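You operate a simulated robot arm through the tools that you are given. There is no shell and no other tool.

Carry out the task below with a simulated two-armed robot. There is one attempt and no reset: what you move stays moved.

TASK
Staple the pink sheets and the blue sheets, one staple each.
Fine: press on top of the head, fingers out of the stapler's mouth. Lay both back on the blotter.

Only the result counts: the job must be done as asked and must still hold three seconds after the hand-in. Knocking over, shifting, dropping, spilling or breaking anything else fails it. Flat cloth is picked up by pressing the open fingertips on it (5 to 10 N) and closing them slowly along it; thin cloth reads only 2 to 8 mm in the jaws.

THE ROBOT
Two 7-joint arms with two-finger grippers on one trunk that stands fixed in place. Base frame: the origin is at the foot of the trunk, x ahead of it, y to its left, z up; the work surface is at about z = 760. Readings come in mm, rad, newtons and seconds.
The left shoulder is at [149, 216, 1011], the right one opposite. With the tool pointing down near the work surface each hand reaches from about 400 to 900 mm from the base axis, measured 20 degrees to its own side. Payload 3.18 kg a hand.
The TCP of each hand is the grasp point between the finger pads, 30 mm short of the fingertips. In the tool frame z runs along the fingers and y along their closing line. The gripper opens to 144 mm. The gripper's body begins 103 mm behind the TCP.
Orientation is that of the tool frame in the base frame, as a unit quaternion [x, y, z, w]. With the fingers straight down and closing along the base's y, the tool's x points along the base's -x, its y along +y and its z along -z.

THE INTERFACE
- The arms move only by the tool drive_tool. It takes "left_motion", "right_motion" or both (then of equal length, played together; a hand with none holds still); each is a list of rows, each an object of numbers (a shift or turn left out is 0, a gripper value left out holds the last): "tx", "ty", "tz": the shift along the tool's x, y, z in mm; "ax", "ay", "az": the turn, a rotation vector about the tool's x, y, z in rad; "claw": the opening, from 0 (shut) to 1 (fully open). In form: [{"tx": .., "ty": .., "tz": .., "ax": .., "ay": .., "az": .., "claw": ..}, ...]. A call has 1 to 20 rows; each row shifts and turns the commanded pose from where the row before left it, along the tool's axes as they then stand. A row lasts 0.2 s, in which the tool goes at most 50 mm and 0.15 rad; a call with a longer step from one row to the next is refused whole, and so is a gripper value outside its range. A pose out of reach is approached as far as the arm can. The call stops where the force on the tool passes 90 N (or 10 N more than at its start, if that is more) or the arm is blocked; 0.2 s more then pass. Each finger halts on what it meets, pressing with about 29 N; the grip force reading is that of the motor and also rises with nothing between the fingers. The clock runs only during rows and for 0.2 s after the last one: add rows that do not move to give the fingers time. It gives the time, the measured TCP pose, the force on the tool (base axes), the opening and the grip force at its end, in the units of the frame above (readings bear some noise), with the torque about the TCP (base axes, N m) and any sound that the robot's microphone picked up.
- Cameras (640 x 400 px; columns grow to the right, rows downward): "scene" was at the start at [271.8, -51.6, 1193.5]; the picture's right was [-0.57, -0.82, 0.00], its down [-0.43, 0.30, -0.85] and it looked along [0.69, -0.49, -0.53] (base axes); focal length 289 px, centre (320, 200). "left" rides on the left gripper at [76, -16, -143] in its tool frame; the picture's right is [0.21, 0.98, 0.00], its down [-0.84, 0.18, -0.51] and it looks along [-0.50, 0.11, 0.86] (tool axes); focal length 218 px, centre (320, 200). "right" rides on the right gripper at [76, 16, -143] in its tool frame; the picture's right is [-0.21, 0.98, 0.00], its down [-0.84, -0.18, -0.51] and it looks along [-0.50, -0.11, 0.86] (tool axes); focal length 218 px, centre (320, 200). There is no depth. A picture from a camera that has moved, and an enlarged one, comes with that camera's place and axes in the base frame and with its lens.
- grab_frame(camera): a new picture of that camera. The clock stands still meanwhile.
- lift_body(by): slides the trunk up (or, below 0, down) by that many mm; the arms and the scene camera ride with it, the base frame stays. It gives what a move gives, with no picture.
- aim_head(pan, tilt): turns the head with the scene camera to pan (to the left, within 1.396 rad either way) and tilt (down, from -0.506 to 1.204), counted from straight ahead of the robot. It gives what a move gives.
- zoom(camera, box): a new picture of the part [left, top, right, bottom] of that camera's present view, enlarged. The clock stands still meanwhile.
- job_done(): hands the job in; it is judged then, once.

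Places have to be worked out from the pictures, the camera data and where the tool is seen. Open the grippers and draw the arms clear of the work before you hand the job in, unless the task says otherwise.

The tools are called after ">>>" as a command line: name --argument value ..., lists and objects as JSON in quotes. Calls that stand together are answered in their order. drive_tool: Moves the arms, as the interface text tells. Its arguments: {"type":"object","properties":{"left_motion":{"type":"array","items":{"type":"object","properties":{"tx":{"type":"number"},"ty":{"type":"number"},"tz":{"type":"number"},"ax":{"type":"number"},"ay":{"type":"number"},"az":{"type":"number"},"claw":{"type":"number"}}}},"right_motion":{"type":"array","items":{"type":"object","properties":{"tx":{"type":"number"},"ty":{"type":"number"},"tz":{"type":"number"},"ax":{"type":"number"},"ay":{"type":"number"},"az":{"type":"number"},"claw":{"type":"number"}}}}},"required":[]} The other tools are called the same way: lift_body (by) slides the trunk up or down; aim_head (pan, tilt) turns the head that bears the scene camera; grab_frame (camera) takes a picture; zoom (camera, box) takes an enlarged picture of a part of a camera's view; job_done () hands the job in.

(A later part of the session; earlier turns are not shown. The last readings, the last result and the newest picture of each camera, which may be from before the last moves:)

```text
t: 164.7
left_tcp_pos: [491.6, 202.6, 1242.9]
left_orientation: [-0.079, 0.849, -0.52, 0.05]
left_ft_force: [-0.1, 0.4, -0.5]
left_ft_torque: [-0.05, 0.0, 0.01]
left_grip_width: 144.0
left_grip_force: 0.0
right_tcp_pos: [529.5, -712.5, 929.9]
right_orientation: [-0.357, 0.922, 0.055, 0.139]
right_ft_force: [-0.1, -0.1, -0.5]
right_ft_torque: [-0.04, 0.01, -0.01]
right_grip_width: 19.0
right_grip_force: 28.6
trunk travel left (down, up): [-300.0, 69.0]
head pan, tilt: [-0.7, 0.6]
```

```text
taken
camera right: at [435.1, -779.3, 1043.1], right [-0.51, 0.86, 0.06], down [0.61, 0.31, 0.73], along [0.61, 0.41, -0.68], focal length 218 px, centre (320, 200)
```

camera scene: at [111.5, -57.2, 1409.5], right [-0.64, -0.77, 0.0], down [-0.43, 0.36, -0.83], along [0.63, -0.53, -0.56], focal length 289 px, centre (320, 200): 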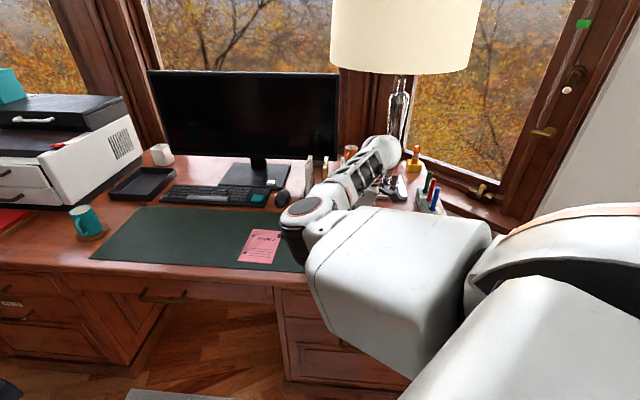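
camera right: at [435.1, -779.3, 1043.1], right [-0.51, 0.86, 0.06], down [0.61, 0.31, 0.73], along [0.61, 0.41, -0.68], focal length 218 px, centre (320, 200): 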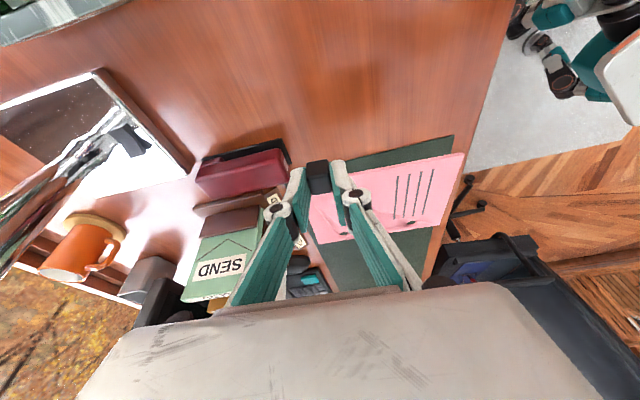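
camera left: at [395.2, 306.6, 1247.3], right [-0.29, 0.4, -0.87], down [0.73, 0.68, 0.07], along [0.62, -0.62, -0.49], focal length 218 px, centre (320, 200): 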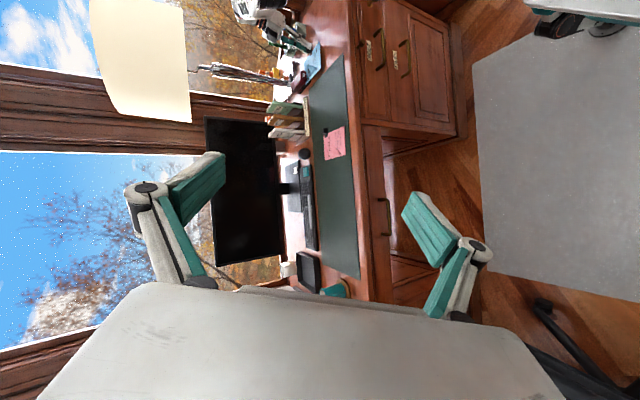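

I raise the hand a bit, then lower the trunk by 140 mm as before.

>>> drive_tool --right_motion '[{"tx": -4.4, "tz": -14.3}, {"tx": -4.4, "tz": -14.3}, {"tx": -4.4, "tz": -14.3}, {"tx": -4.4, "tz": -14.3}, {"tx": -4.4, "tz": -14.3}, {"tx": -1.5, "tz": -4.8}, {}]'

>>> lift_body --by -140

>>> grab_frame --camera "right"

>>> zoom --camera "right" --box '[180, 130, 480, 270]'

```text
t: 166.3
left_tcp_pos: [491.1, 203.6, 1243.1]
left_orientation: [-0.08, 0.849, -0.52, 0.048]
left_ft_force: [-0.1, 0.3, -0.3]
left_ft_torque: [-0.01, 0.01, 0.0]
left_grip_width: 144.0
left_grip_force: 0.0
right_tcp_pos: [530.9, -714.6, 1011.0]
right_orientation: [-0.357, 0.922, 0.056, 0.139]
right_ft_force: [0.2, 0.2, -0.3]
right_ft_torque: [-0.05, -0.01, 0.03]
right_grip_width: 19.2
right_grip_force: 28.9
trunk travel left (down, up): [-300.0, 69.0]
head pan, tilt: [-0.7, 0.6]
```

```text
t: 168.0
left_tcp_pos: [491.0, 202.2, 1104.9]
left_orientation: [-0.078, 0.848, -0.522, 0.05]
left_ft_force: [-0.2, 0.0, 0.6]
left_ft_torque: [-0.04, 0.0, 0.05]
left_grip_width: 143.7
left_grip_force: 0.0
right_tcp_pos: [530.5, -713.8, 871.7]
right_orientation: [-0.357, 0.922, 0.056, 0.14]
right_ft_force: [-0.3, -0.5, 0.5]
right_ft_torque: [-0.04, 0.01, 0.01]
right_grip_width: 19.1
right_grip_force: 28.3
trunk travel left (down, up): [-160.0, 209.0]
head pan, tilt: [-0.7, 0.6]
```

```text
taken
camera right: at [435.3, -780.5, 984.9], right [-0.51, 0.86, 0.06], down [0.6, 0.31, 0.74], along [0.61, 0.41, -0.68], focal length 218 px, centre (320, 200)
```

right: 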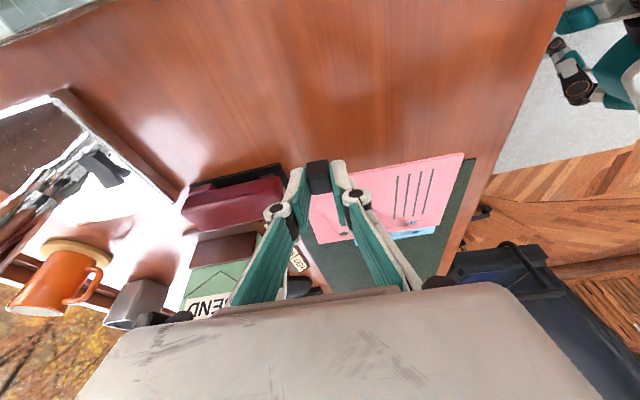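

```text
2.13 times, centred on (330, 200) of right
camera zoom: at [435.3, -780.5, 984.9], right [-0.51, 0.86, 0.06], down [0.6, 0.31, 0.74], along [0.61, 0.41, -0.68], focal length 466 px, centre (299, 200)
```

zoom: 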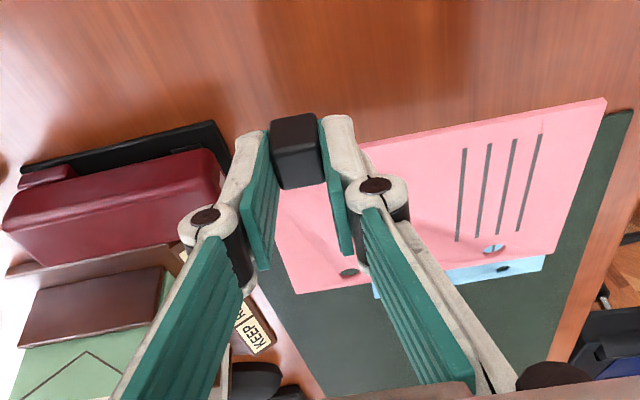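

Pink is aligned within 1.5°. I trim the yaw, shift to the pre-insert spot (aiming for a mid-title-edge staple so the hand stays clear of the pens), and descend.

>>> drive_tool --right_motion '[{"ax": -0.007, "az": -0.024}, {"ty": -8.5}, {"ty": -9}, {}, {"tx": 3, "tz": 9.55}, {"tx": 3, "tz": 9.55}, {"tx": 3, "tz": 9.55}, {"tx": 3, "tz": 9.55}, {"tx": 3, "tz": 9.55}, {}, {}]'

>>> grab_frame --camera "right"

>>> zoom --camera "right" --box '[160, 120, 360, 270]'

>>> zoom --camera "left" --box '[260, 0, 360, 90]'

```text
t: 170.4
left_tcp_pos: [492.0, 202.3, 1103.6]
left_orientation: [-0.08, 0.849, -0.521, 0.049]
left_ft_force: [-0.5, -0.5, 0.5]
left_ft_torque: [-0.03, 0.03, -0.01]
left_grip_width: 144.1
left_grip_force: 0.1
right_tcp_pos: [543.2, -727.7, 818.8]
right_orientation: [-0.368, 0.918, 0.057, 0.138]
right_ft_force: [0.3, -0.2, -0.5]
right_ft_torque: [0.0, -0.04, 0.0]
right_grip_width: 19.0
right_grip_force: 28.5
trunk travel left (down, up): [-160.0, 209.0]
head pan, tilt: [-0.7, 0.6]
```

```text
taken
camera right: at [449.4, -795.5, 932.6], right [-0.53, 0.84, 0.06], down [0.6, 0.32, 0.73], along [0.6, 0.43, -0.68], focal length 218 px, centre (320, 200)
```

right: 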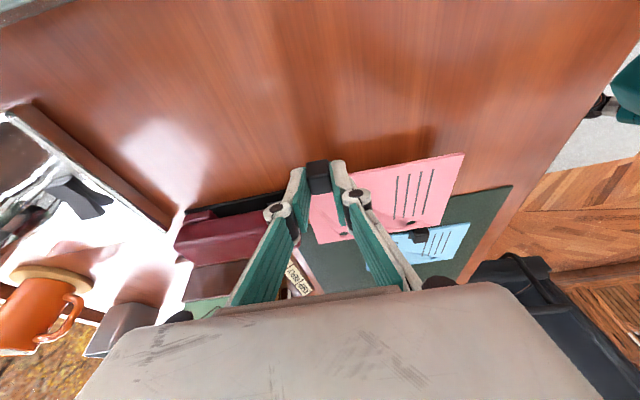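

```text
2.67 times, centred on (260, 195) of right
camera zoom: at [449.4, -795.5, 932.6], right [-0.53, 0.84, 0.06], down [0.6, 0.32, 0.73], along [0.6, 0.43, -0.68], focal length 582 px, centre (480, 213)
```

zoom: 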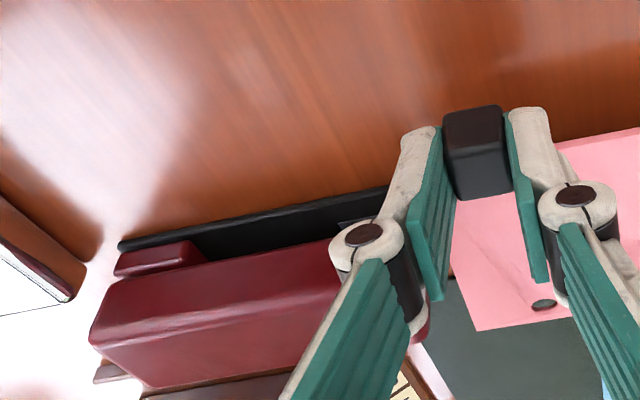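

```text
4.44 times, centred on (310, 45) of left
camera zoom: at [395.3, 306.6, 1182.2], right [-0.29, 0.4, -0.87], down [0.73, 0.68, 0.07], along [0.62, -0.62, -0.49], focal length 970 px, centre (364, 889)
```

zoom: 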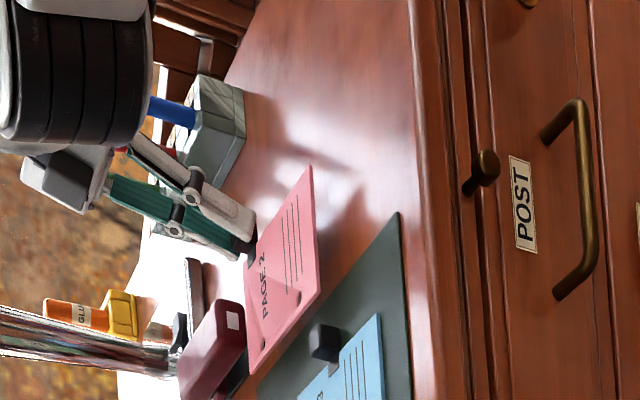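

The pink title edge is 11 mm short of the mouth and laterally as planned. I lower 12 mm to the gap height and feed it in gently.

>>> drive_tool --right_motion '[{"tx": 1.9, "tz": 6}, {"tx": 1.9, "tz": 6}, {}, {"ty": -5}, {"ty": -5}, {"ty": -5}, {}]'

>>> drive_tool --right_motion '[{"ty": -4}, {"ty": -4}, {"ty": -4}, {}]'

>>> zoom --camera "left" --box '[280, 30, 350, 100]'

```text
t: 172.0
left_tcp_pos: [492.8, 202.0, 1103.0]
left_orientation: [-0.08, 0.849, -0.52, 0.049]
left_ft_force: [0.1, -0.6, -0.6]
left_ft_torque: [0.02, 0.02, -0.02]
left_grip_width: 143.8
left_grip_force: 0.0
right_tcp_pos: [553.9, -737.9, 805.5]
right_orientation: [-0.368, 0.918, 0.056, 0.138]
right_ft_force: [-0.5, -0.2, -0.7]
right_ft_torque: [0.0, 0.02, 0.0]
right_grip_width: 19.1
right_grip_force: 28.5
trunk travel left (down, up): [-160.0, 209.0]
head pan, tilt: [-0.7, 0.6]
```

```text
t: 173.0
left_tcp_pos: [492.5, 202.9, 1102.9]
left_orientation: [-0.079, 0.849, -0.52, 0.049]
left_ft_force: [0.3, -0.3, -0.2]
left_ft_torque: [0.0, -0.01, 0.0]
left_grip_width: 144.2
left_grip_force: 0.0
right_tcp_pos: [562.5, -746.2, 806.8]
right_orientation: [-0.368, 0.918, 0.056, 0.139]
right_ft_force: [-0.6, 0.5, 0.0]
right_ft_torque: [-0.01, 0.0, -0.01]
right_grip_width: 19.1
right_grip_force: 29.1
trunk travel left (down, up): [-160.0, 209.0]
head pan, tilt: [-0.7, 0.6]
```

```text
5.71 times, centred on (315, 65) of left
camera zoom: at [395.2, 306.6, 1182.2], right [-0.29, 0.4, -0.87], down [0.73, 0.68, 0.07], along [0.62, -0.62, -0.49], focal length 1247 px, centre (349, 971)
```

zoom: 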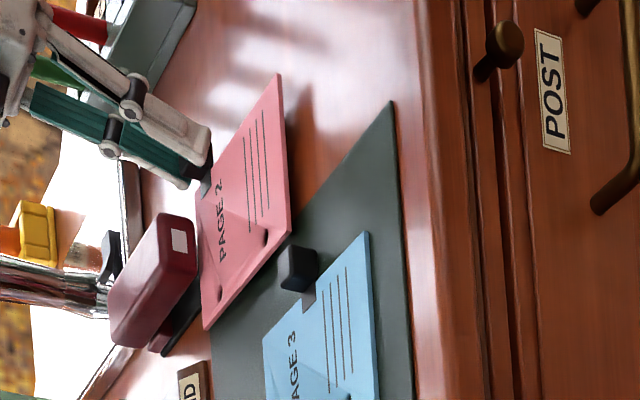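

The edge slides under the head with no force. I advance the last 20 mm.

>>> drive_tool --right_motion '[{"ty": -4}, {"ty": -4}, {"ty": -4}, {"ty": -4}, {"ty": -3.5}, {}]'

>>> zoom --camera "left" --box '[280, 30, 350, 100]'

>>> zoom --camera "right" --box '[160, 120, 360, 270]'

```text
t: 174.4
left_tcp_pos: [492.2, 202.3, 1102.3]
left_orientation: [-0.079, 0.849, -0.52, 0.048]
left_ft_force: [-0.3, 0.0, -1.2]
left_ft_torque: [0.02, 0.05, 0.0]
left_grip_width: 144.1
left_grip_force: 0.1
right_tcp_pos: [575.4, -760.5, 806.5]
right_orientation: [-0.368, 0.918, 0.056, 0.139]
right_ft_force: [0.7, -0.3, -0.2]
right_ft_torque: [-0.01, 0.02, 0.0]
right_grip_width: 19.1
right_grip_force: 28.4
trunk travel left (down, up): [-160.0, 209.0]
head pan, tilt: [-0.7, 0.6]
```

```text
5.71 times, centred on (315, 65) of left
camera zoom: at [395.2, 306.6, 1182.2], right [-0.29, 0.4, -0.87], down [0.73, 0.68, 0.07], along [0.62, -0.62, -0.49], focal length 1247 px, centre (349, 971)
```

zoom: 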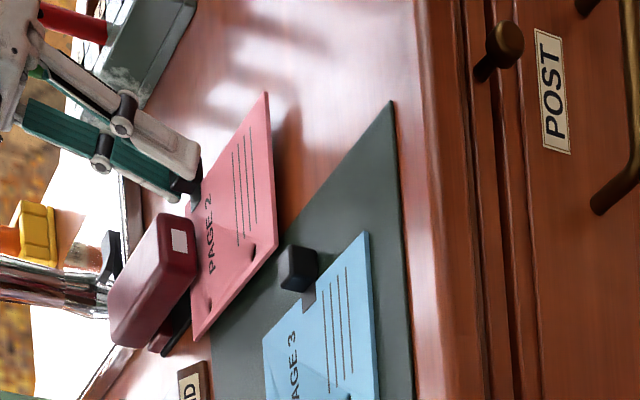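

```text
2.67 times, centred on (260, 195) of right
camera zoom: at [481.8, -829.2, 920.0], right [-0.53, 0.84, 0.06], down [0.6, 0.32, 0.73], along [0.6, 0.43, -0.68], focal length 582 px, centre (480, 213)
```

zoom: 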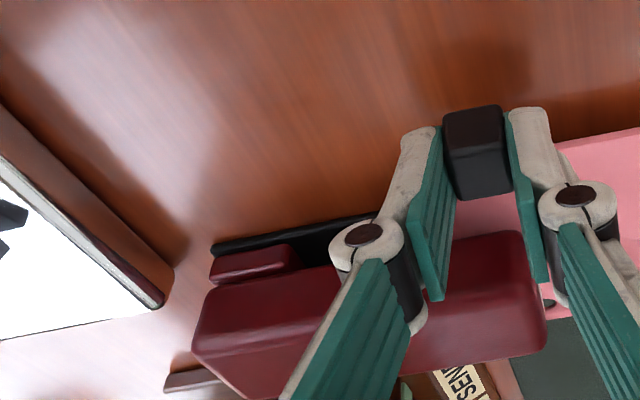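

The pink edge is in place under the head. I lower it onto the base until light contact.

>>> drive_tool --right_motion '[{"tx": 0.9, "tz": 2.9}, {"tx": 0.7, "tz": 2.2}, {}, {}]'

>>> drive_tool --right_motion '[{"tx": 0.5, "tz": 1.6}, {}, {}]'

```text
t: 175.4
left_tcp_pos: [491.2, 202.0, 1102.8]
left_orientation: [-0.08, 0.849, -0.521, 0.049]
left_ft_force: [0.0, 0.1, 0.1]
left_ft_torque: [0.02, -0.03, 0.02]
left_grip_width: 143.8
left_grip_force: 0.1
right_tcp_pos: [575.3, -761.3, 800.7]
right_orientation: [-0.369, 0.917, 0.057, 0.138]
right_ft_force: [-0.3, -1.1, -0.2]
right_ft_torque: [-0.03, -0.01, 0.03]
right_grip_width: 19.2
right_grip_force: 29.3
trunk travel left (down, up): [-160.0, 209.0]
head pan, tilt: [-0.7, 0.6]
```

```text
t: 176.2
left_tcp_pos: [490.8, 203.6, 1103.1]
left_orientation: [-0.08, 0.849, -0.52, 0.049]
left_ft_force: [0.2, -0.4, 0.4]
left_ft_torque: [0.04, 0.01, -0.01]
left_grip_width: 144.0
left_grip_force: 0.0
right_tcp_pos: [575.1, -760.8, 801.4]
right_orientation: [-0.369, 0.917, 0.057, 0.139]
right_ft_force: [0.8, 0.3, 4.7]
right_ft_torque: [0.19, -0.3, -0.05]
right_grip_width: 19.2
right_grip_force: 29.0
trunk travel left (down, up): [-160.0, 209.0]
head pan, tilt: [-0.7, 0.6]
```

Contact at 5 N. I open the fingers slowly and lift the hand away.

>>> drive_tool --right_motion '[{"claw": 0.15}, {"claw": 0.18}, {"claw": 0.24}, {"claw": 0.32}, {}, {}]'

>>> zoom --camera "left" --box '[280, 30, 350, 100]'

>>> zoom --camera "right" --box '[160, 120, 460, 270]'

```text
t: 177.6
left_tcp_pos: [492.9, 203.3, 1103.7]
left_orientation: [-0.08, 0.849, -0.52, 0.048]
left_ft_force: [-0.3, 0.4, -0.3]
left_ft_torque: [-0.02, -0.02, -0.02]
left_grip_width: 144.2
left_grip_force: 0.1
right_tcp_pos: [574.5, -761.2, 799.0]
right_orientation: [-0.368, 0.918, 0.057, 0.138]
right_ft_force: [0.4, -0.6, 0.4]
right_ft_torque: [0.02, 0.0, 0.02]
right_grip_width: 45.8
right_grip_force: 0.0
trunk travel left (down, up): [-160.0, 209.0]
head pan, tilt: [-0.7, 0.6]
```

```text
5.71 times, centred on (315, 65) of left
camera zoom: at [395.2, 306.7, 1182.2], right [-0.29, 0.4, -0.87], down [0.73, 0.68, 0.07], along [0.62, -0.62, -0.49], focal length 1247 px, centre (349, 971)
```

zoom: 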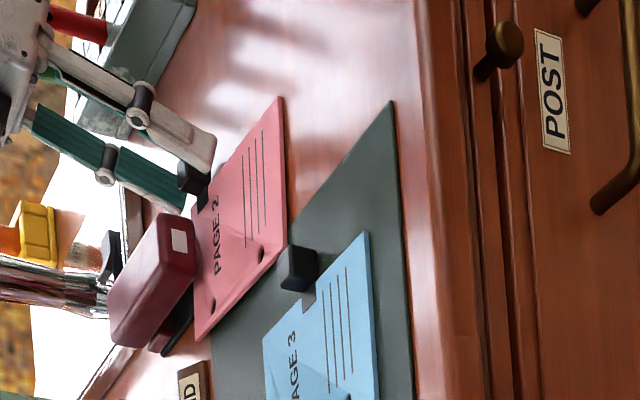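

```text
2.13 times, centred on (310, 195) of right
camera zoom: at [481.8, -829.6, 913.2], right [-0.53, 0.84, 0.06], down [0.6, 0.32, 0.73], along [0.6, 0.43, -0.68], focal length 466 px, centre (341, 211)
```

zoom: 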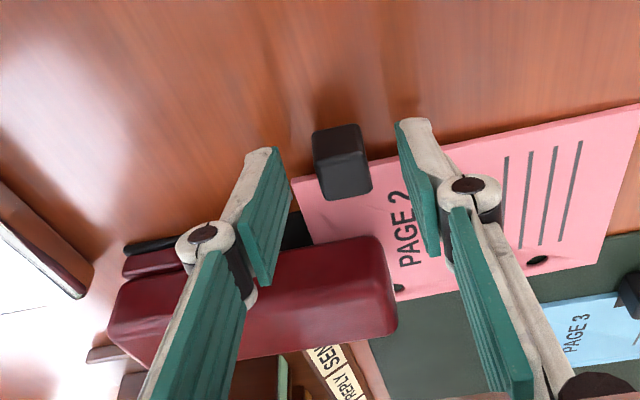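

Pink stays in the mouth, clip resting on the desk. I lift the hand straight up.

>>> drive_tool --right_motion '[{"tx": -1.5, "tz": -4.8}, {"tx": -3, "tz": -9.5}, {"tx": -4.4, "tz": -14.3}, {"tx": -4.4, "tz": -14.3}, {"tx": -4.4, "tz": -14.3}, {"tx": -4.4, "tz": -14.3}, {"tx": -4.4, "tz": -14.3}, {}]'

>>> zoom --camera "right" --box '[200, 80, 440, 240]'

```text
t: 179.4
left_tcp_pos: [490.5, 202.0, 1103.4]
left_orientation: [-0.08, 0.849, -0.521, 0.048]
left_ft_force: [-0.6, 0.3, 0.7]
left_ft_torque: [-0.01, -0.04, 0.01]
left_grip_width: 144.0
left_grip_force: 0.0
right_tcp_pos: [574.8, -760.7, 887.6]
right_orientation: [-0.368, 0.918, 0.057, 0.138]
right_ft_force: [-0.1, -0.5, -0.1]
right_ft_torque: [0.01, -0.01, 0.0]
right_grip_width: 45.9
right_grip_force: 0.0
trunk travel left (down, up): [-160.0, 209.0]
head pan, tilt: [-0.7, 0.6]
```

```text
2.50 times, centred on (320, 160) of right
camera zoom: at [481.1, -829.1, 1002.4], right [-0.53, 0.84, 0.06], down [0.6, 0.32, 0.73], along [0.6, 0.43, -0.68], focal length 546 px, centre (320, 300)
```

zoom: 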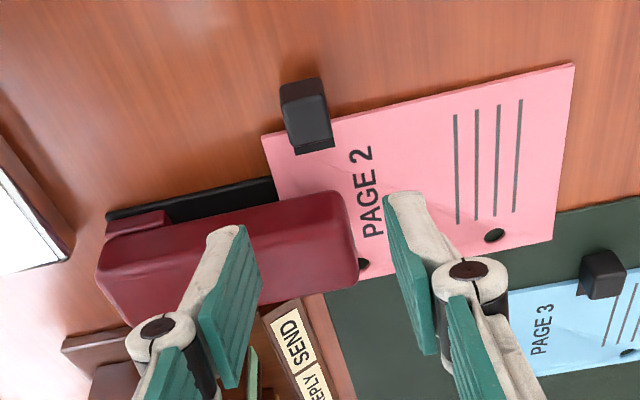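

Pink lies with 34–35 mm in the mouth and the hole well aside. I shut the fingers, level the hand with the outward lean, and move over the head as before.

>>> drive_tool --right_motion '[{"claw": 0.2}, {"claw": 0.1}, {"claw": 0.0}, {"ay": 0.1}, {"ay": 0.1}, {"ay": 0.087}, {"ax": 0.1}, {"ax": 0.1}, {"tx": -16, "ty": -1.1, "tz": 0.4}, {"tx": -16, "ty": -1.1, "tz": 0.4}, {"tx": -16, "ty": -1.1, "tz": 0.4}, {"tx": -16, "ty": -1.1, "tz": 0.4}, {}, {}]'

>>> zoom --camera "right" --box '[220, 110, 420, 260]'

```text
t: 182.4
left_tcp_pos: [492.6, 202.6, 1103.5]
left_orientation: [-0.079, 0.85, -0.519, 0.049]
left_ft_force: [-0.3, 0.2, 0.1]
left_ft_torque: [0.02, 0.01, -0.03]
left_grip_width: 143.9
left_grip_force: 0.2
right_tcp_pos: [624.5, -719.2, 889.3]
right_orientation: [-0.371, 0.923, -0.089, 0.043]
right_ft_force: [0.2, 0.1, 0.0]
right_ft_torque: [0.04, -0.01, 0.03]
right_grip_width: 0.1
right_grip_force: 28.9
trunk travel left (down, up): [-160.0, 209.0]
head pan, tilt: [-0.7, 0.6]
```

```text
2.67 times, centred on (320, 185) of right
camera zoom: at [538.5, -742.8, 1025.1], right [-0.51, 0.84, -0.19], down [0.66, 0.52, 0.54], along [0.56, 0.15, -0.82], focal length 582 px, centre (320, 240)
```

zoom: 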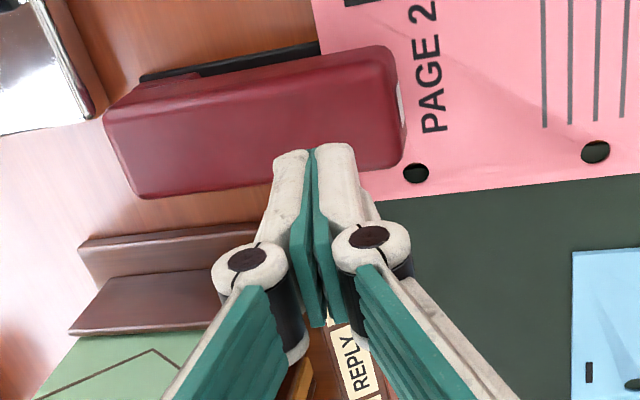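

The hand is in the same pose as for the blue press and the stapler hasn't moved. I descend and press in one stroke.

>>> drive_tool --right_motion '[{"ty": 3, "tz": 14.7}, {"ty": 3, "tz": 14.7}, {"ty": 2.4, "tz": 11.8}, {}, {"ty": 0.6, "tz": 2.94}, {"ty": 0.6, "tz": 2.94}, {"ty": 0.6, "tz": 2.94}, {"ty": 0.6, "tz": 2.94}, {"ty": 0.6, "tz": 2.94}, {"ty": 0.6, "tz": 2.94}, {"ty": 0.6, "tz": 2.94}, {"ty": 0.6, "tz": 2.94}, {}]'

>>> drive_tool --right_motion '[{"ty": 0.6, "tz": 2.94}, {"ty": 0.6, "tz": 2.94}, {"ty": 0.4, "tz": 1.96}, {}]'

```text
t: 185.2
left_tcp_pos: [490.3, 204.4, 1104.6]
left_orientation: [-0.079, 0.848, -0.521, 0.049]
left_ft_force: [0.4, 0.1, -0.5]
left_ft_torque: [-0.01, -0.02, 0.0]
left_grip_width: 143.6
left_grip_force: 0.0
right_tcp_pos: [624.9, -717.9, 829.2]
right_orientation: [-0.37, 0.923, -0.092, 0.044]
right_ft_force: [-1.3, 0.8, 23.2]
right_ft_torque: [-0.04, 0.15, -0.01]
right_grip_width: 0.0
right_grip_force: 29.0
trunk travel left (down, up): [-160.0, 209.0]
head pan, tilt: [-0.7, 0.6]
```

```text
t: 186.2
left_tcp_pos: [488.9, 205.9, 1105.2]
left_orientation: [-0.078, 0.848, -0.522, 0.051]
left_ft_force: [0.7, 0.1, 0.5]
left_ft_torque: [0.01, -0.01, -0.02]
left_grip_width: 144.0
left_grip_force: 0.1
right_tcp_pos: [624.8, -717.2, 828.6]
right_orientation: [-0.37, 0.923, -0.096, 0.045]
right_ft_force: [4.1, -8.5, 55.8]
right_ft_torque: [-0.33, 0.08, -0.01]
right_grip_width: 0.3
right_grip_force: 29.3
trunk travel left (down, up): [-160.0, 209.0]
head pan, tilt: [-0.7, 0.6]
```

Same behaviour as with the blue bundle (56 N, head bottomed). I go on to about 80 N without releasing, then release.

>>> drive_tool --right_motion '[{"ty": 0.4, "tz": 1.96}, {"ty": 0.4, "tz": 1.96}, {"ty": 0.4, "tz": 1.96}, {}]'

>>> drive_tool --right_motion '[{"ty": -0.8, "tz": -4}, {"ty": -0.8, "tz": -4}, {"ty": -0.8, "tz": -4}, {"ty": -1, "tz": -5}, {"ty": -2, "tz": -10}, {"ty": -3, "tz": -14.7}, {"ty": -3, "tz": -14.7}, {"ty": -4, "tz": -20}, {}]'

```text
t: 187.2
left_tcp_pos: [484.1, 207.6, 1105.3]
left_orientation: [-0.079, 0.847, -0.523, 0.05]
left_ft_force: [0.1, 0.0, -0.1]
left_ft_torque: [-0.01, 0.03, 0.0]
left_grip_width: 143.9
left_grip_force: 0.0
right_tcp_pos: [623.7, -718.1, 827.6]
right_orientation: [-0.369, 0.923, -0.1, 0.047]
right_ft_force: [-8.5, 0.4, 74.9]
right_ft_torque: [-0.11, 0.41, -0.1]
right_grip_width: 6.1
right_grip_force: 28.7
trunk travel left (down, up): [-160.0, 209.0]
head pan, tilt: [-0.7, 0.6]
```

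```text
t: 189.2
left_tcp_pos: [491.8, 202.5, 1103.3]
left_orientation: [-0.08, 0.849, -0.52, 0.049]
left_ft_force: [-0.3, -0.6, -0.3]
left_ft_torque: [0.0, -0.01, -0.01]
left_grip_width: 144.1
left_grip_force: 0.0
right_tcp_pos: [624.8, -719.9, 887.8]
right_orientation: [-0.37, 0.924, -0.089, 0.043]
right_ft_force: [-0.1, -0.5, -0.4]
right_ft_torque: [0.04, 0.03, 0.0]
right_grip_width: 0.0
right_grip_force: 28.9
trunk travel left (down, up): [-160.0, 209.0]
head pan, tilt: [-0.7, 0.6]
```

Released. I go back above the pink clip with the grasp lean and open fingers.

>>> drive_tool --right_motion '[{"tx": 16, "ty": 1.1, "tz": -0.4}, {"tx": 16, "ty": 1.1, "tz": -0.4}, {"tx": 16, "ty": 1.1, "tz": -0.4}, {"tx": 16, "ty": 1.1, "tz": -0.4}, {"ax": -0.1, "claw": 0.1}, {"ax": -0.1, "claw": 0.25}, {"ay": -0.1, "claw": 0.4}, {"ay": -0.1}, {"ay": -0.087}, {}]'

>>> zoom --camera "right" --box '[200, 80, 440, 260]'

```text
t: 191.4
left_tcp_pos: [493.0, 202.6, 1103.1]
left_orientation: [-0.079, 0.849, -0.521, 0.049]
left_ft_force: [-0.3, 0.3, 0.0]
left_ft_torque: [-0.01, 0.03, 0.03]
left_grip_width: 143.8
left_grip_force: 0.1
right_tcp_pos: [574.5, -760.5, 887.8]
right_orientation: [-0.368, 0.917, 0.058, 0.139]
right_ft_force: [0.6, -0.5, 0.1]
right_ft_torque: [-0.04, 0.01, 0.03]
right_grip_width: 57.3
right_grip_force: 0.1
trunk travel left (down, up): [-160.0, 209.0]
head pan, tilt: [-0.7, 0.6]
```

```text
2.22 times, centred on (320, 170) of right
camera zoom: at [481.4, -829.1, 1001.7], right [-0.53, 0.84, 0.06], down [0.6, 0.32, 0.73], along [0.6, 0.43, -0.68], focal length 485 px, centre (320, 267)
```

zoom: 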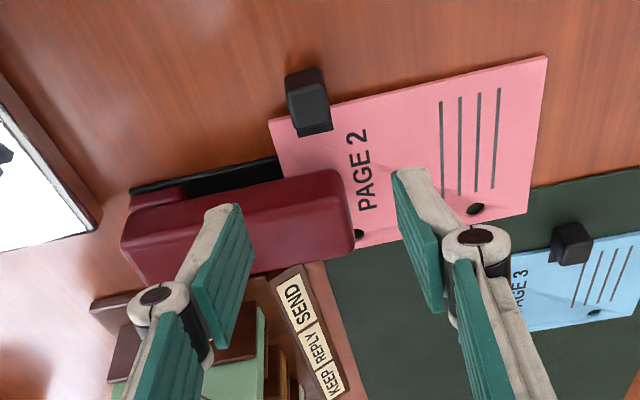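

Undisturbed. I descend on the pink clip and grip it again.

>>> drive_tool --right_motion '[{"tx": 3.4, "tz": 14.3}, {"tx": 4.2, "tz": 14.3}, {"tx": 4.2, "tz": 14.3}, {"tx": 4.2, "tz": 14.3}, {"tx": 4.2, "tz": 14.3}, {"tx": 4, "tz": 13.2}, {}, {}]'

>>> zoom --camera "right" --box '[220, 100, 440, 260]'

```text
t: 193.2
left_tcp_pos: [491.1, 201.8, 1103.6]
left_orientation: [-0.08, 0.849, -0.52, 0.049]
left_ft_force: [-0.6, -0.3, -0.7]
left_ft_torque: [-0.02, 0.01, -0.04]
left_grip_width: 144.1
left_grip_force: 0.1
right_tcp_pos: [576.2, -757.9, 799.0]
right_orientation: [-0.368, 0.918, 0.057, 0.138]
right_ft_force: [0.0, 0.2, -0.3]
right_ft_torque: [0.0, -0.04, 0.0]
right_grip_width: 57.6
right_grip_force: 0.0
trunk travel left (down, up): [-160.0, 209.0]
head pan, tilt: [-0.7, 0.6]
```

```text
2.50 times, centred on (330, 180) of right
camera zoom: at [483.0, -826.9, 912.7], right [-0.53, 0.84, 0.06], down [0.6, 0.32, 0.73], along [0.6, 0.43, -0.68], focal length 546 px, centre (295, 250)
```

zoom: 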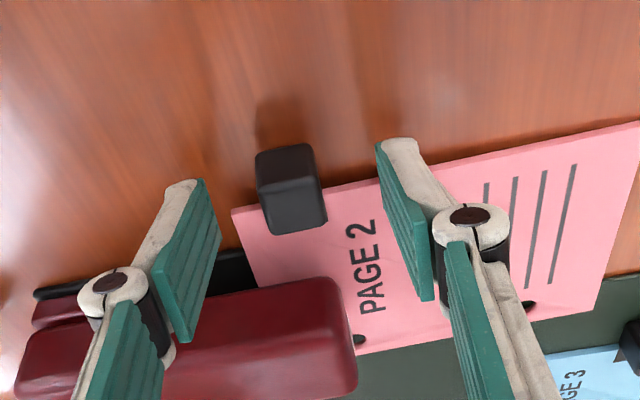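

I'm about 3 mm too far toward the sheet; I back off by that and close.

>>> drive_tool --right_motion '[{"tx": 3, "tz": 0}, {}, {"claw": 0.3}, {"claw": 0.2}, {"claw": 0.14}, {"claw": 0.07}, {"claw": 0.0}, {}, {}]'

>>> drive_tool --right_motion '[{"tx": -0.9, "tz": -2.9}, {"tx": -0.9, "tz": -2.9}, {"ty": 4}, {"ty": 5}, {"ty": 6}, {"ty": 8}, {"ty": 8}, {"ty": 8}, {"ty": 8}, {"ty": 8}, {}]'

>>> zoom --camera "left" --box '[280, 40, 350, 110]'

>>> zoom --camera "right" --box '[220, 100, 440, 260]'

```text
t: 195.2
left_tcp_pos: [491.6, 203.6, 1102.8]
left_orientation: [-0.08, 0.849, -0.52, 0.049]
left_ft_force: [-0.9, 0.3, -0.1]
left_ft_torque: [0.04, 0.01, 0.01]
left_grip_width: 144.2
left_grip_force: 0.1
right_tcp_pos: [574.1, -760.0, 799.2]
right_orientation: [-0.367, 0.918, 0.057, 0.138]
right_ft_force: [-0.1, 0.0, -0.3]
right_ft_torque: [-0.02, -0.03, -0.01]
right_grip_width: 19.2
right_grip_force: 29.3
trunk travel left (down, up): [-160.0, 209.0]
head pan, tilt: [-0.7, 0.6]
```

```text
t: 197.6
left_tcp_pos: [491.1, 202.6, 1103.0]
left_orientation: [-0.08, 0.849, -0.52, 0.049]
left_ft_force: [-0.1, 0.2, 0.4]
left_ft_torque: [0.0, 0.0, -0.01]
left_grip_width: 143.9
left_grip_force: 0.2
right_tcp_pos: [534.9, -721.6, 804.7]
right_orientation: [-0.368, 0.918, 0.056, 0.138]
right_ft_force: [-0.6, -0.2, 0.2]
right_ft_torque: [-0.03, -0.02, 0.02]
right_grip_width: 18.9
right_grip_force: 29.2
trunk travel left (down, up): [-160.0, 209.0]
head pan, tilt: [-0.7, 0.6]
```

```text
5.71 times, centred on (315, 75) of left
camera zoom: at [395.3, 306.6, 1182.2], right [-0.29, 0.4, -0.87], down [0.73, 0.68, 0.07], along [0.62, -0.62, -0.49], focal length 1247 px, centre (349, 914)
```

zoom: 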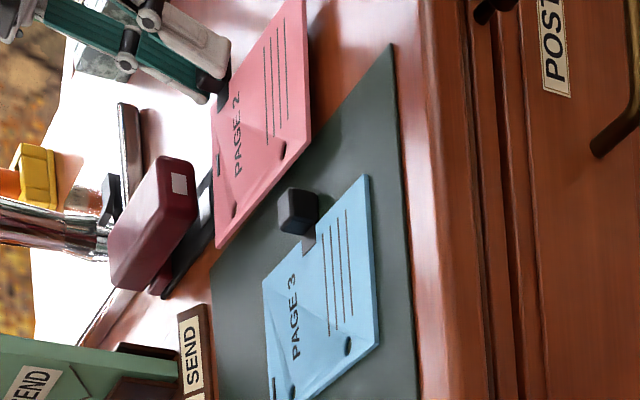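

```text
2.50 times, centred on (330, 180) of right
camera zoom: at [442.8, -790.2, 918.8], right [-0.53, 0.84, 0.06], down [0.6, 0.32, 0.73], along [0.6, 0.43, -0.68], focal length 546 px, centre (295, 250)
```

zoom: 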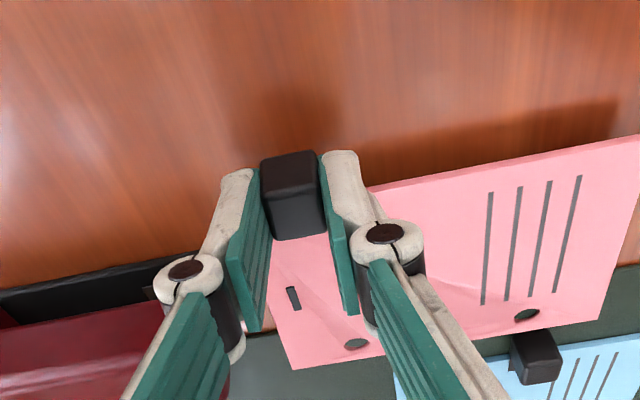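

The pink bundle now has its single staple too. I lift it straight up and raise the trunk again.

>>> drive_tool --right_motion '[{"tx": -3, "tz": -9.55}, {"tx": -4.4, "tz": -14.3}, {"tx": -4.4, "tz": -14.3}, {"tx": -4.4, "tz": -14.3}, {"tx": -4.4, "tz": -14.3}, {}]'

>>> lift_body --by 140

>>> grab_frame --camera "right"

```text
t: 199.0
left_tcp_pos: [492.0, 202.7, 1103.3]
left_orientation: [-0.079, 0.849, -0.52, 0.049]
left_ft_force: [0.7, 0.0, 0.3]
left_ft_torque: [0.0, 0.01, 0.01]
left_grip_width: 144.0
left_grip_force: 0.1
right_tcp_pos: [536.5, -720.4, 874.4]
right_orientation: [-0.369, 0.917, 0.058, 0.138]
right_ft_force: [-0.2, -0.6, 0.2]
right_ft_torque: [-0.02, 0.0, -0.01]
right_grip_width: 18.8
right_grip_force: 29.0
trunk travel left (down, up): [-160.0, 209.0]
head pan, tilt: [-0.7, 0.6]
```

```text
t: 200.7
left_tcp_pos: [492.6, 202.7, 1243.4]
left_orientation: [-0.08, 0.848, -0.521, 0.047]
left_ft_force: [-0.5, -0.4, 0.1]
left_ft_torque: [0.01, -0.02, -0.02]
left_grip_width: 144.1
left_grip_force: 0.1
right_tcp_pos: [535.5, -721.3, 1013.9]
right_orientation: [-0.368, 0.918, 0.057, 0.139]
right_ft_force: [0.0, -0.9, -0.6]
right_ft_torque: [-0.03, 0.03, 0.0]
right_grip_width: 19.2
right_grip_force: 28.6
trunk travel left (down, up): [-300.0, 69.0]
head pan, tilt: [-0.7, 0.6]
```

```text
taken
camera right: at [443.2, -790.1, 1127.8], right [-0.53, 0.84, 0.06], down [0.6, 0.32, 0.73], along [0.6, 0.43, -0.68], focal length 218 px, centre (320, 200)
```

right: 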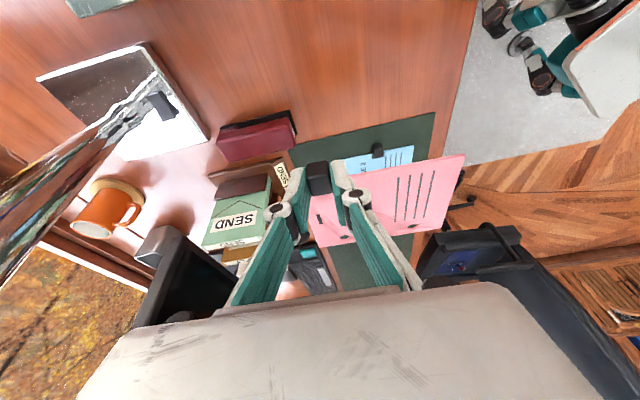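

I lower the hand to z ≈ 930 and carry the pink bundle back to its original spot on the blotter.

>>> drive_tool --right_motion '[{"tx": 4.4, "tz": 14.3}, {"tx": 4.4, "tz": 14.3}, {"tx": 4.4, "tz": 14.3}, {"tx": 4.4, "tz": 14.3}, {"tx": 4.4, "tz": 14.3}, {"tx": 2.6, "tz": 8.6}, {}]'

>>> drive_tool --right_motion '[{"tx": -25, "tz": 14.7, "ty": 5.35}, {"tx": -25, "tz": 14.7, "ty": 5.35}, {"tx": -25, "tz": 14.7, "ty": 5.35}, {"tx": -25, "tz": 14.7, "ty": 5.35}, {"tx": -25, "tz": 14.7, "ty": 5.35}, {"tx": -25, "tz": 14.7, "ty": 5.35}, {"tx": -25, "tz": 14.7, "ty": 5.35}, {"tx": -25, "tz": 14.7, "ty": 5.35}, {"tx": -25, "tz": 14.7, "ty": 5.35}, {"tx": -25, "tz": 14.7, "ty": 5.35}, {}]'

>>> grab_frame --camera "right"

```text
t: 202.3
left_tcp_pos: [491.8, 203.2, 1243.3]
left_orientation: [-0.08, 0.849, -0.52, 0.05]
left_ft_force: [-0.8, -0.1, -0.5]
left_ft_torque: [-0.02, 0.01, -0.02]
left_grip_width: 143.9
left_grip_force: 0.0
right_tcp_pos: [536.2, -720.7, 930.5]
right_orientation: [-0.368, 0.917, 0.056, 0.139]
right_ft_force: [0.6, 0.8, -0.5]
right_ft_torque: [-0.04, 0.01, 0.0]
right_grip_width: 19.1
right_grip_force: 28.8
trunk travel left (down, up): [-300.0, 69.0]
head pan, tilt: [-0.7, 0.6]
```

```text
t: 204.7
left_tcp_pos: [491.8, 203.7, 1243.9]
left_orientation: [-0.08, 0.849, -0.52, 0.048]
left_ft_force: [0.5, 0.6, 0.5]
left_ft_torque: [0.0, -0.02, -0.01]
left_grip_width: 144.0
left_grip_force: 0.0
right_tcp_pos: [704.5, -485.6, 864.9]
right_orientation: [-0.369, 0.917, 0.057, 0.139]
right_ft_force: [-0.7, -0.9, -0.3]
right_ft_torque: [0.01, 0.0, 0.01]
right_grip_width: 19.0
right_grip_force: 29.2
trunk travel left (down, up): [-300.0, 69.0]
head pan, tilt: [-0.7, 0.6]
```

```text
taken
camera right: at [610.9, -555.2, 978.0], right [-0.53, 0.84, 0.06], down [0.6, 0.32, 0.73], along [0.6, 0.43, -0.68], focal length 218 px, centre (320, 200)
```

right: 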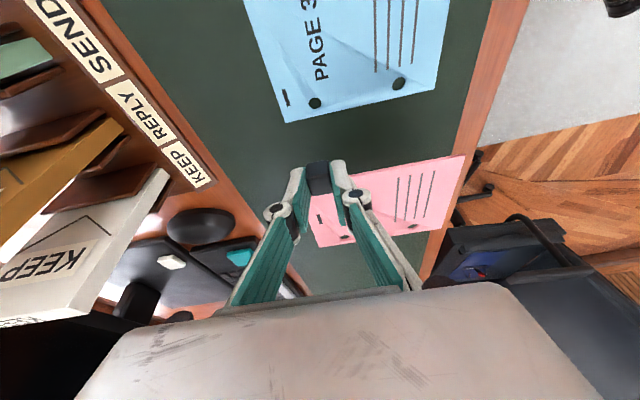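

55 mm to go; the spot is clear of the blue bundle. I complete the move and start lowering.

>>> drive_tool --right_motion '[{"tx": -11.7, "tz": 8.9, "ty": 1.3}, {"tx": -11.7, "tz": 8.9, "ty": 1.3}, {"tx": -11.7, "tz": 8.9, "ty": 1.3}, {"tx": -11.7, "tz": 8.9, "ty": 1.3}, {}, {"tx": 3, "tz": 9.55}, {"tx": 3, "tz": 9.55}, {"tx": 3, "tz": 9.55}, {"tx": 2.3, "tz": 7.2}, {}, {}]'

>>> zoom --camera "right" --box '[200, 80, 500, 280]'

```text
t: 207.1
left_tcp_pos: [491.9, 202.5, 1243.6]
left_orientation: [-0.079, 0.849, -0.52, 0.049]
left_ft_force: [0.1, 0.2, 0.3]
left_ft_torque: [0.02, -0.01, 0.01]
left_grip_width: 144.0
left_grip_force: 0.0
right_tcp_pos: [738.9, -444.8, 806.4]
right_orientation: [-0.369, 0.918, 0.057, 0.137]
right_ft_force: [0.5, -0.4, -0.1]
right_ft_torque: [0.02, 0.03, 0.0]
right_grip_width: 19.2
right_grip_force: 29.1
trunk travel left (down, up): [-300.0, 69.0]
head pan, tilt: [-0.7, 0.6]
```

```text
2.00 times, centred on (350, 180) of right
camera zoom: at [646.2, -514.1, 920.1], right [-0.53, 0.84, 0.06], down [0.6, 0.32, 0.73], along [0.6, 0.43, -0.68], focal length 436 px, centre (260, 240)
```

zoom: 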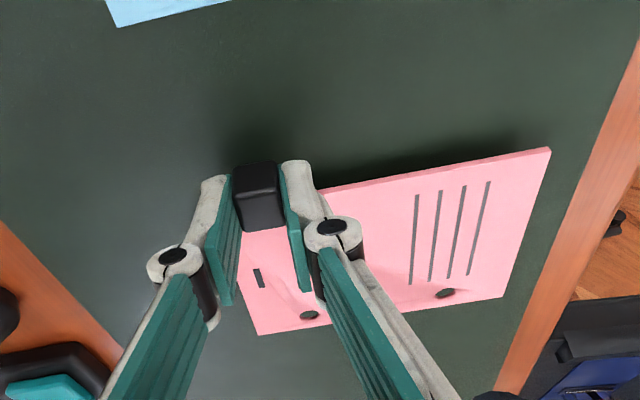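

The bundle will lie fully on the blotter with margin. I lower the last millimetres.

>>> drive_tool --right_motion '[{"tx": 0.6, "tz": 1.9}, {"tx": 0.6, "tz": 1.9}, {}, {}]'

>>> drive_tool --right_motion '[{"tx": 0.6, "tz": 1.9}, {}, {}]'

>>> drive_tool --right_motion '[{"tx": 0.45, "tz": 1.4}, {}, {}]'

>>> zoom --camera "right" --box '[200, 80, 500, 280]'

```text
t: 208.1
left_tcp_pos: [492.1, 202.7, 1243.4]
left_orientation: [-0.079, 0.849, -0.52, 0.049]
left_ft_force: [-0.7, -0.8, -0.6]
left_ft_torque: [0.0, 0.0, -0.02]
left_grip_width: 144.0
left_grip_force: 0.1
right_tcp_pos: [738.4, -445.3, 803.0]
right_orientation: [-0.368, 0.918, 0.057, 0.139]
right_ft_force: [-0.9, 0.2, 0.7]
right_ft_torque: [0.0, -0.04, 0.02]
right_grip_width: 18.9
right_grip_force: 29.3
trunk travel left (down, up): [-300.0, 69.0]
head pan, tilt: [-0.7, 0.6]
```

```text
t: 208.9
left_tcp_pos: [491.5, 203.2, 1243.4]
left_orientation: [-0.08, 0.849, -0.52, 0.048]
left_ft_force: [1.0, 0.8, 0.2]
left_ft_torque: [0.0, 0.01, -0.01]
left_grip_width: 144.0
left_grip_force: 0.0
right_tcp_pos: [738.9, -445.0, 801.6]
right_orientation: [-0.367, 0.918, 0.056, 0.138]
right_ft_force: [1.4, 0.6, 0.0]
right_ft_torque: [-0.03, 0.0, 0.02]
right_grip_width: 19.2
right_grip_force: 29.2
trunk travel left (down, up): [-300.0, 69.0]
head pan, tilt: [-0.7, 0.6]
```

```text
t: 209.7
left_tcp_pos: [491.7, 202.0, 1243.0]
left_orientation: [-0.079, 0.849, -0.52, 0.048]
left_ft_force: [-0.1, 0.2, 0.1]
left_ft_torque: [0.02, -0.03, -0.03]
left_grip_width: 143.8
left_grip_force: 0.1
right_tcp_pos: [739.4, -445.6, 800.1]
right_orientation: [-0.368, 0.918, 0.057, 0.138]
right_ft_force: [-1.1, -1.0, 0.3]
right_ft_torque: [0.02, -0.03, 0.02]
right_grip_width: 18.9
right_grip_force: 28.6
trunk travel left (down, up): [-300.0, 69.0]
head pan, tilt: [-0.7, 0.6]
```

```text
2.00 times, centred on (350, 180) of right
camera zoom: at [645.8, -514.4, 913.0], right [-0.53, 0.84, 0.06], down [0.6, 0.32, 0.73], along [0.6, 0.43, -0.68], focal length 436 px, centre (260, 240)
```

zoom: 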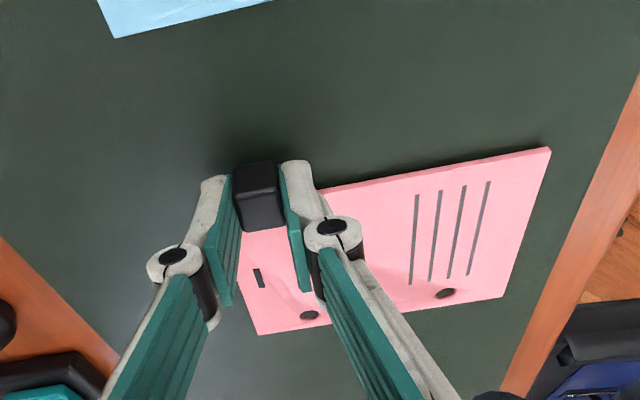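

Still about 2 mm above the blotter (small shadow). I lower a bit more.

>>> drive_tool --right_motion '[{"tx": 0.45, "tz": 1.4}, {}, {}]'

>>> drive_tool --right_motion '[{"tx": 0.3, "tz": 1.0}, {}, {}]'

>>> zoom --camera "right" --box '[200, 80, 500, 280]'

```text
t: 210.5
left_tcp_pos: [490.9, 203.3, 1243.5]
left_orientation: [-0.08, 0.849, -0.521, 0.049]
left_ft_force: [0.5, 0.3, -0.1]
left_ft_torque: [0.01, 0.01, 0.0]
left_grip_width: 143.9
left_grip_force: 0.0
right_tcp_pos: [739.2, -445.9, 796.5]
right_orientation: [-0.368, 0.918, 0.057, 0.139]
right_ft_force: [0.3, 0.3, -0.1]
right_ft_torque: [-0.01, 0.02, 0.02]
right_grip_width: 19.1
right_grip_force: 28.7
trunk travel left (down, up): [-300.0, 69.0]
head pan, tilt: [-0.7, 0.6]
```

```text
t: 211.3
left_tcp_pos: [490.9, 202.3, 1243.2]
left_orientation: [-0.08, 0.849, -0.52, 0.049]
left_ft_force: [-0.2, 0.8, -0.4]
left_ft_torque: [-0.02, -0.03, 0.02]
left_grip_width: 144.0
left_grip_force: 0.0
right_tcp_pos: [738.8, -445.2, 798.0]
right_orientation: [-0.368, 0.918, 0.056, 0.138]
right_ft_force: [0.8, -0.3, 2.6]
right_ft_torque: [-0.06, -0.04, 0.01]
right_grip_width: 18.7
right_grip_force: 29.5
trunk travel left (down, up): [-300.0, 69.0]
head pan, tilt: [-0.7, 0.6]
```

```text
2.00 times, centred on (350, 180) of right
camera zoom: at [645.6, -514.3, 911.2], right [-0.53, 0.84, 0.06], down [0.6, 0.32, 0.73], along [0.6, 0.43, -0.68], focal length 436 px, centre (260, 240)
```

zoom: 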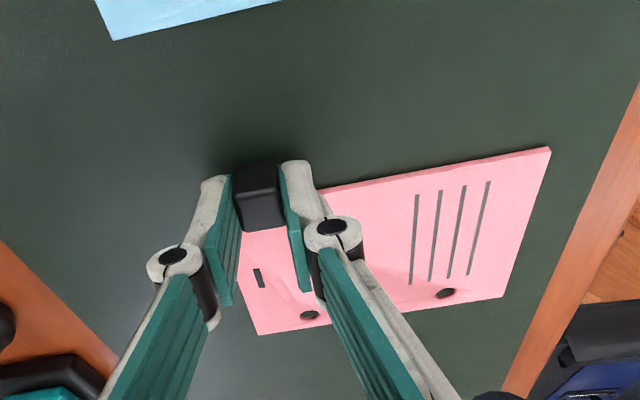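

Contact (2.6 N): it lies on the blotter. I open the fingers and lift clear.

>>> drive_tool --right_motion '[{"claw": 0.15}, {"claw": 0.18}, {"claw": 0.24}, {"claw": 0.34}, {"claw": 0.42}, {}, {"tx": -1.5, "tz": -4.8}, {"tx": -3, "tz": -9.5}, {"tx": -4.4, "tz": -14.3}, {"tx": -4.4, "tz": -14.3}, {"tx": -4.4, "tz": -14.3}, {"tx": -4.4, "tz": -14.3}, {}]'

>>> grab_frame --camera "right"

```text
t: 214.1
left_tcp_pos: [491.1, 202.3, 1242.0]
left_orientation: [-0.079, 0.849, -0.52, 0.049]
left_ft_force: [-0.3, 0.0, 0.8]
left_ft_torque: [0.02, 0.01, 0.0]
left_grip_width: 144.0
left_grip_force: 0.1
right_tcp_pos: [739.8, -445.8, 871.5]
right_orientation: [-0.368, 0.918, 0.058, 0.139]
right_ft_force: [-0.2, 0.2, 0.3]
right_ft_torque: [0.03, 0.01, 0.02]
right_grip_width: 60.5
right_grip_force: 0.1
trunk travel left (down, up): [-300.0, 69.0]
head pan, tilt: [-0.7, 0.6]
```

```text
taken
camera right: at [645.7, -515.0, 984.9], right [-0.53, 0.84, 0.06], down [0.6, 0.32, 0.73], along [0.6, 0.43, -0.68], focal length 218 px, centre (320, 200)
```

right: 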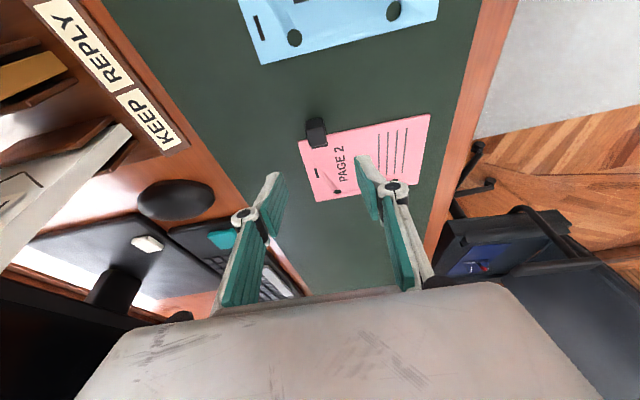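

Both bundles lie stapled on the blotter. I withdraw the right hand away from the work, up and back.

>>> drive_tool --right_motion '[{"tx": 25.6, "tz": -21.5, "ty": 4}, {"tx": 25.6, "tz": -21.5, "ty": 4}, {"tx": 25.6, "tz": -21.5, "ty": 4}, {"tx": 25.6, "tz": -21.5, "ty": 4}, {"tx": 25.6, "tz": -21.5, "ty": 4}, {"tx": 25.6, "tz": -21.5, "ty": 4}, {"tx": 25.6, "tz": -21.5, "ty": 4}, {"tx": 25.6, "tz": -21.5, "ty": 4}, {"tx": 25.6, "tz": -21.5, "ty": 4}, {"tx": 25.6, "tz": -21.5, "ty": 4}, {"claw": 0.7}, {"claw": 1.0}, {}]'

>>> grab_frame --camera "right"

>>> grab_frame --camera "scene"

>>> grab_frame --camera "left"

```text
t: 216.9
left_tcp_pos: [491.1, 203.2, 1242.5]
left_orientation: [-0.08, 0.849, -0.52, 0.05]
left_ft_force: [0.3, -0.2, -0.4]
left_ft_torque: [0.01, 0.0, -0.03]
left_grip_width: 144.2
left_grip_force: 0.1
right_tcp_pos: [491.0, -629.7, 1001.9]
right_orientation: [-0.368, 0.918, 0.056, 0.138]
right_ft_force: [-0.3, -0.6, 0.6]
right_ft_torque: [0.01, 0.04, -0.02]
right_grip_width: 143.9
right_grip_force: 0.1
trunk travel left (down, up): [-300.0, 69.0]
head pan, tilt: [-0.7, 0.6]
```

```text
taken
camera right: at [397.3, -698.3, 1115.0], right [-0.53, 0.84, 0.06], down [0.6, 0.32, 0.73], along [0.6, 0.43, -0.68], focal length 218 px, centre (320, 200)
```

right: 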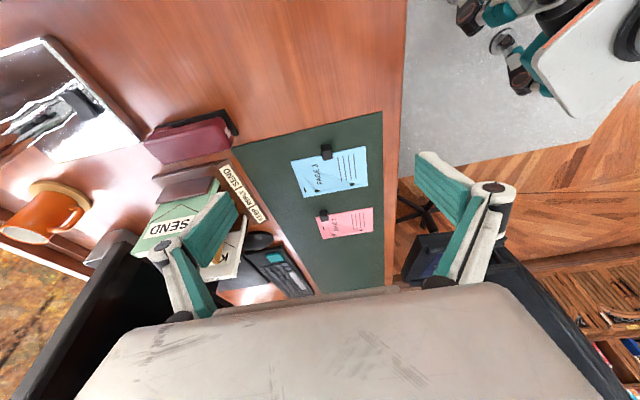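

```text
taken
camera scene: at [111.6, -57.1, 1409.5], right [-0.64, -0.77, 0.0], down [-0.43, 0.36, -0.83], along [0.63, -0.53, -0.56], focal length 289 px, centre (320, 200)
```

scene: 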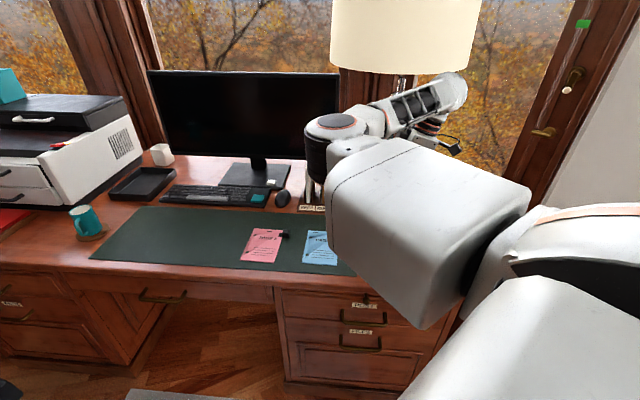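

```text
taken
camera left: at [395.4, 306.8, 1322.1], right [-0.29, 0.4, -0.87], down [0.73, 0.68, 0.07], along [0.62, -0.62, -0.49], focal length 218 px, centre (320, 200)
```

left: 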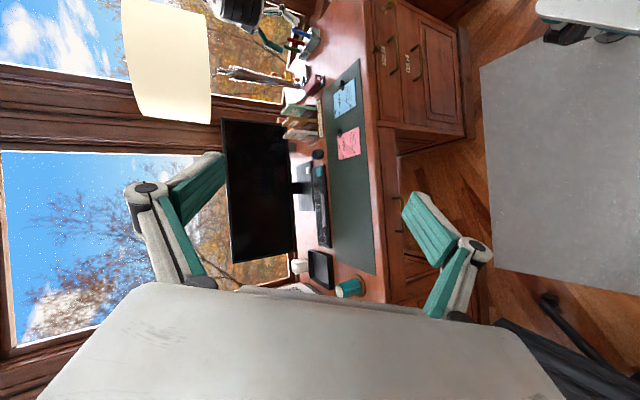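

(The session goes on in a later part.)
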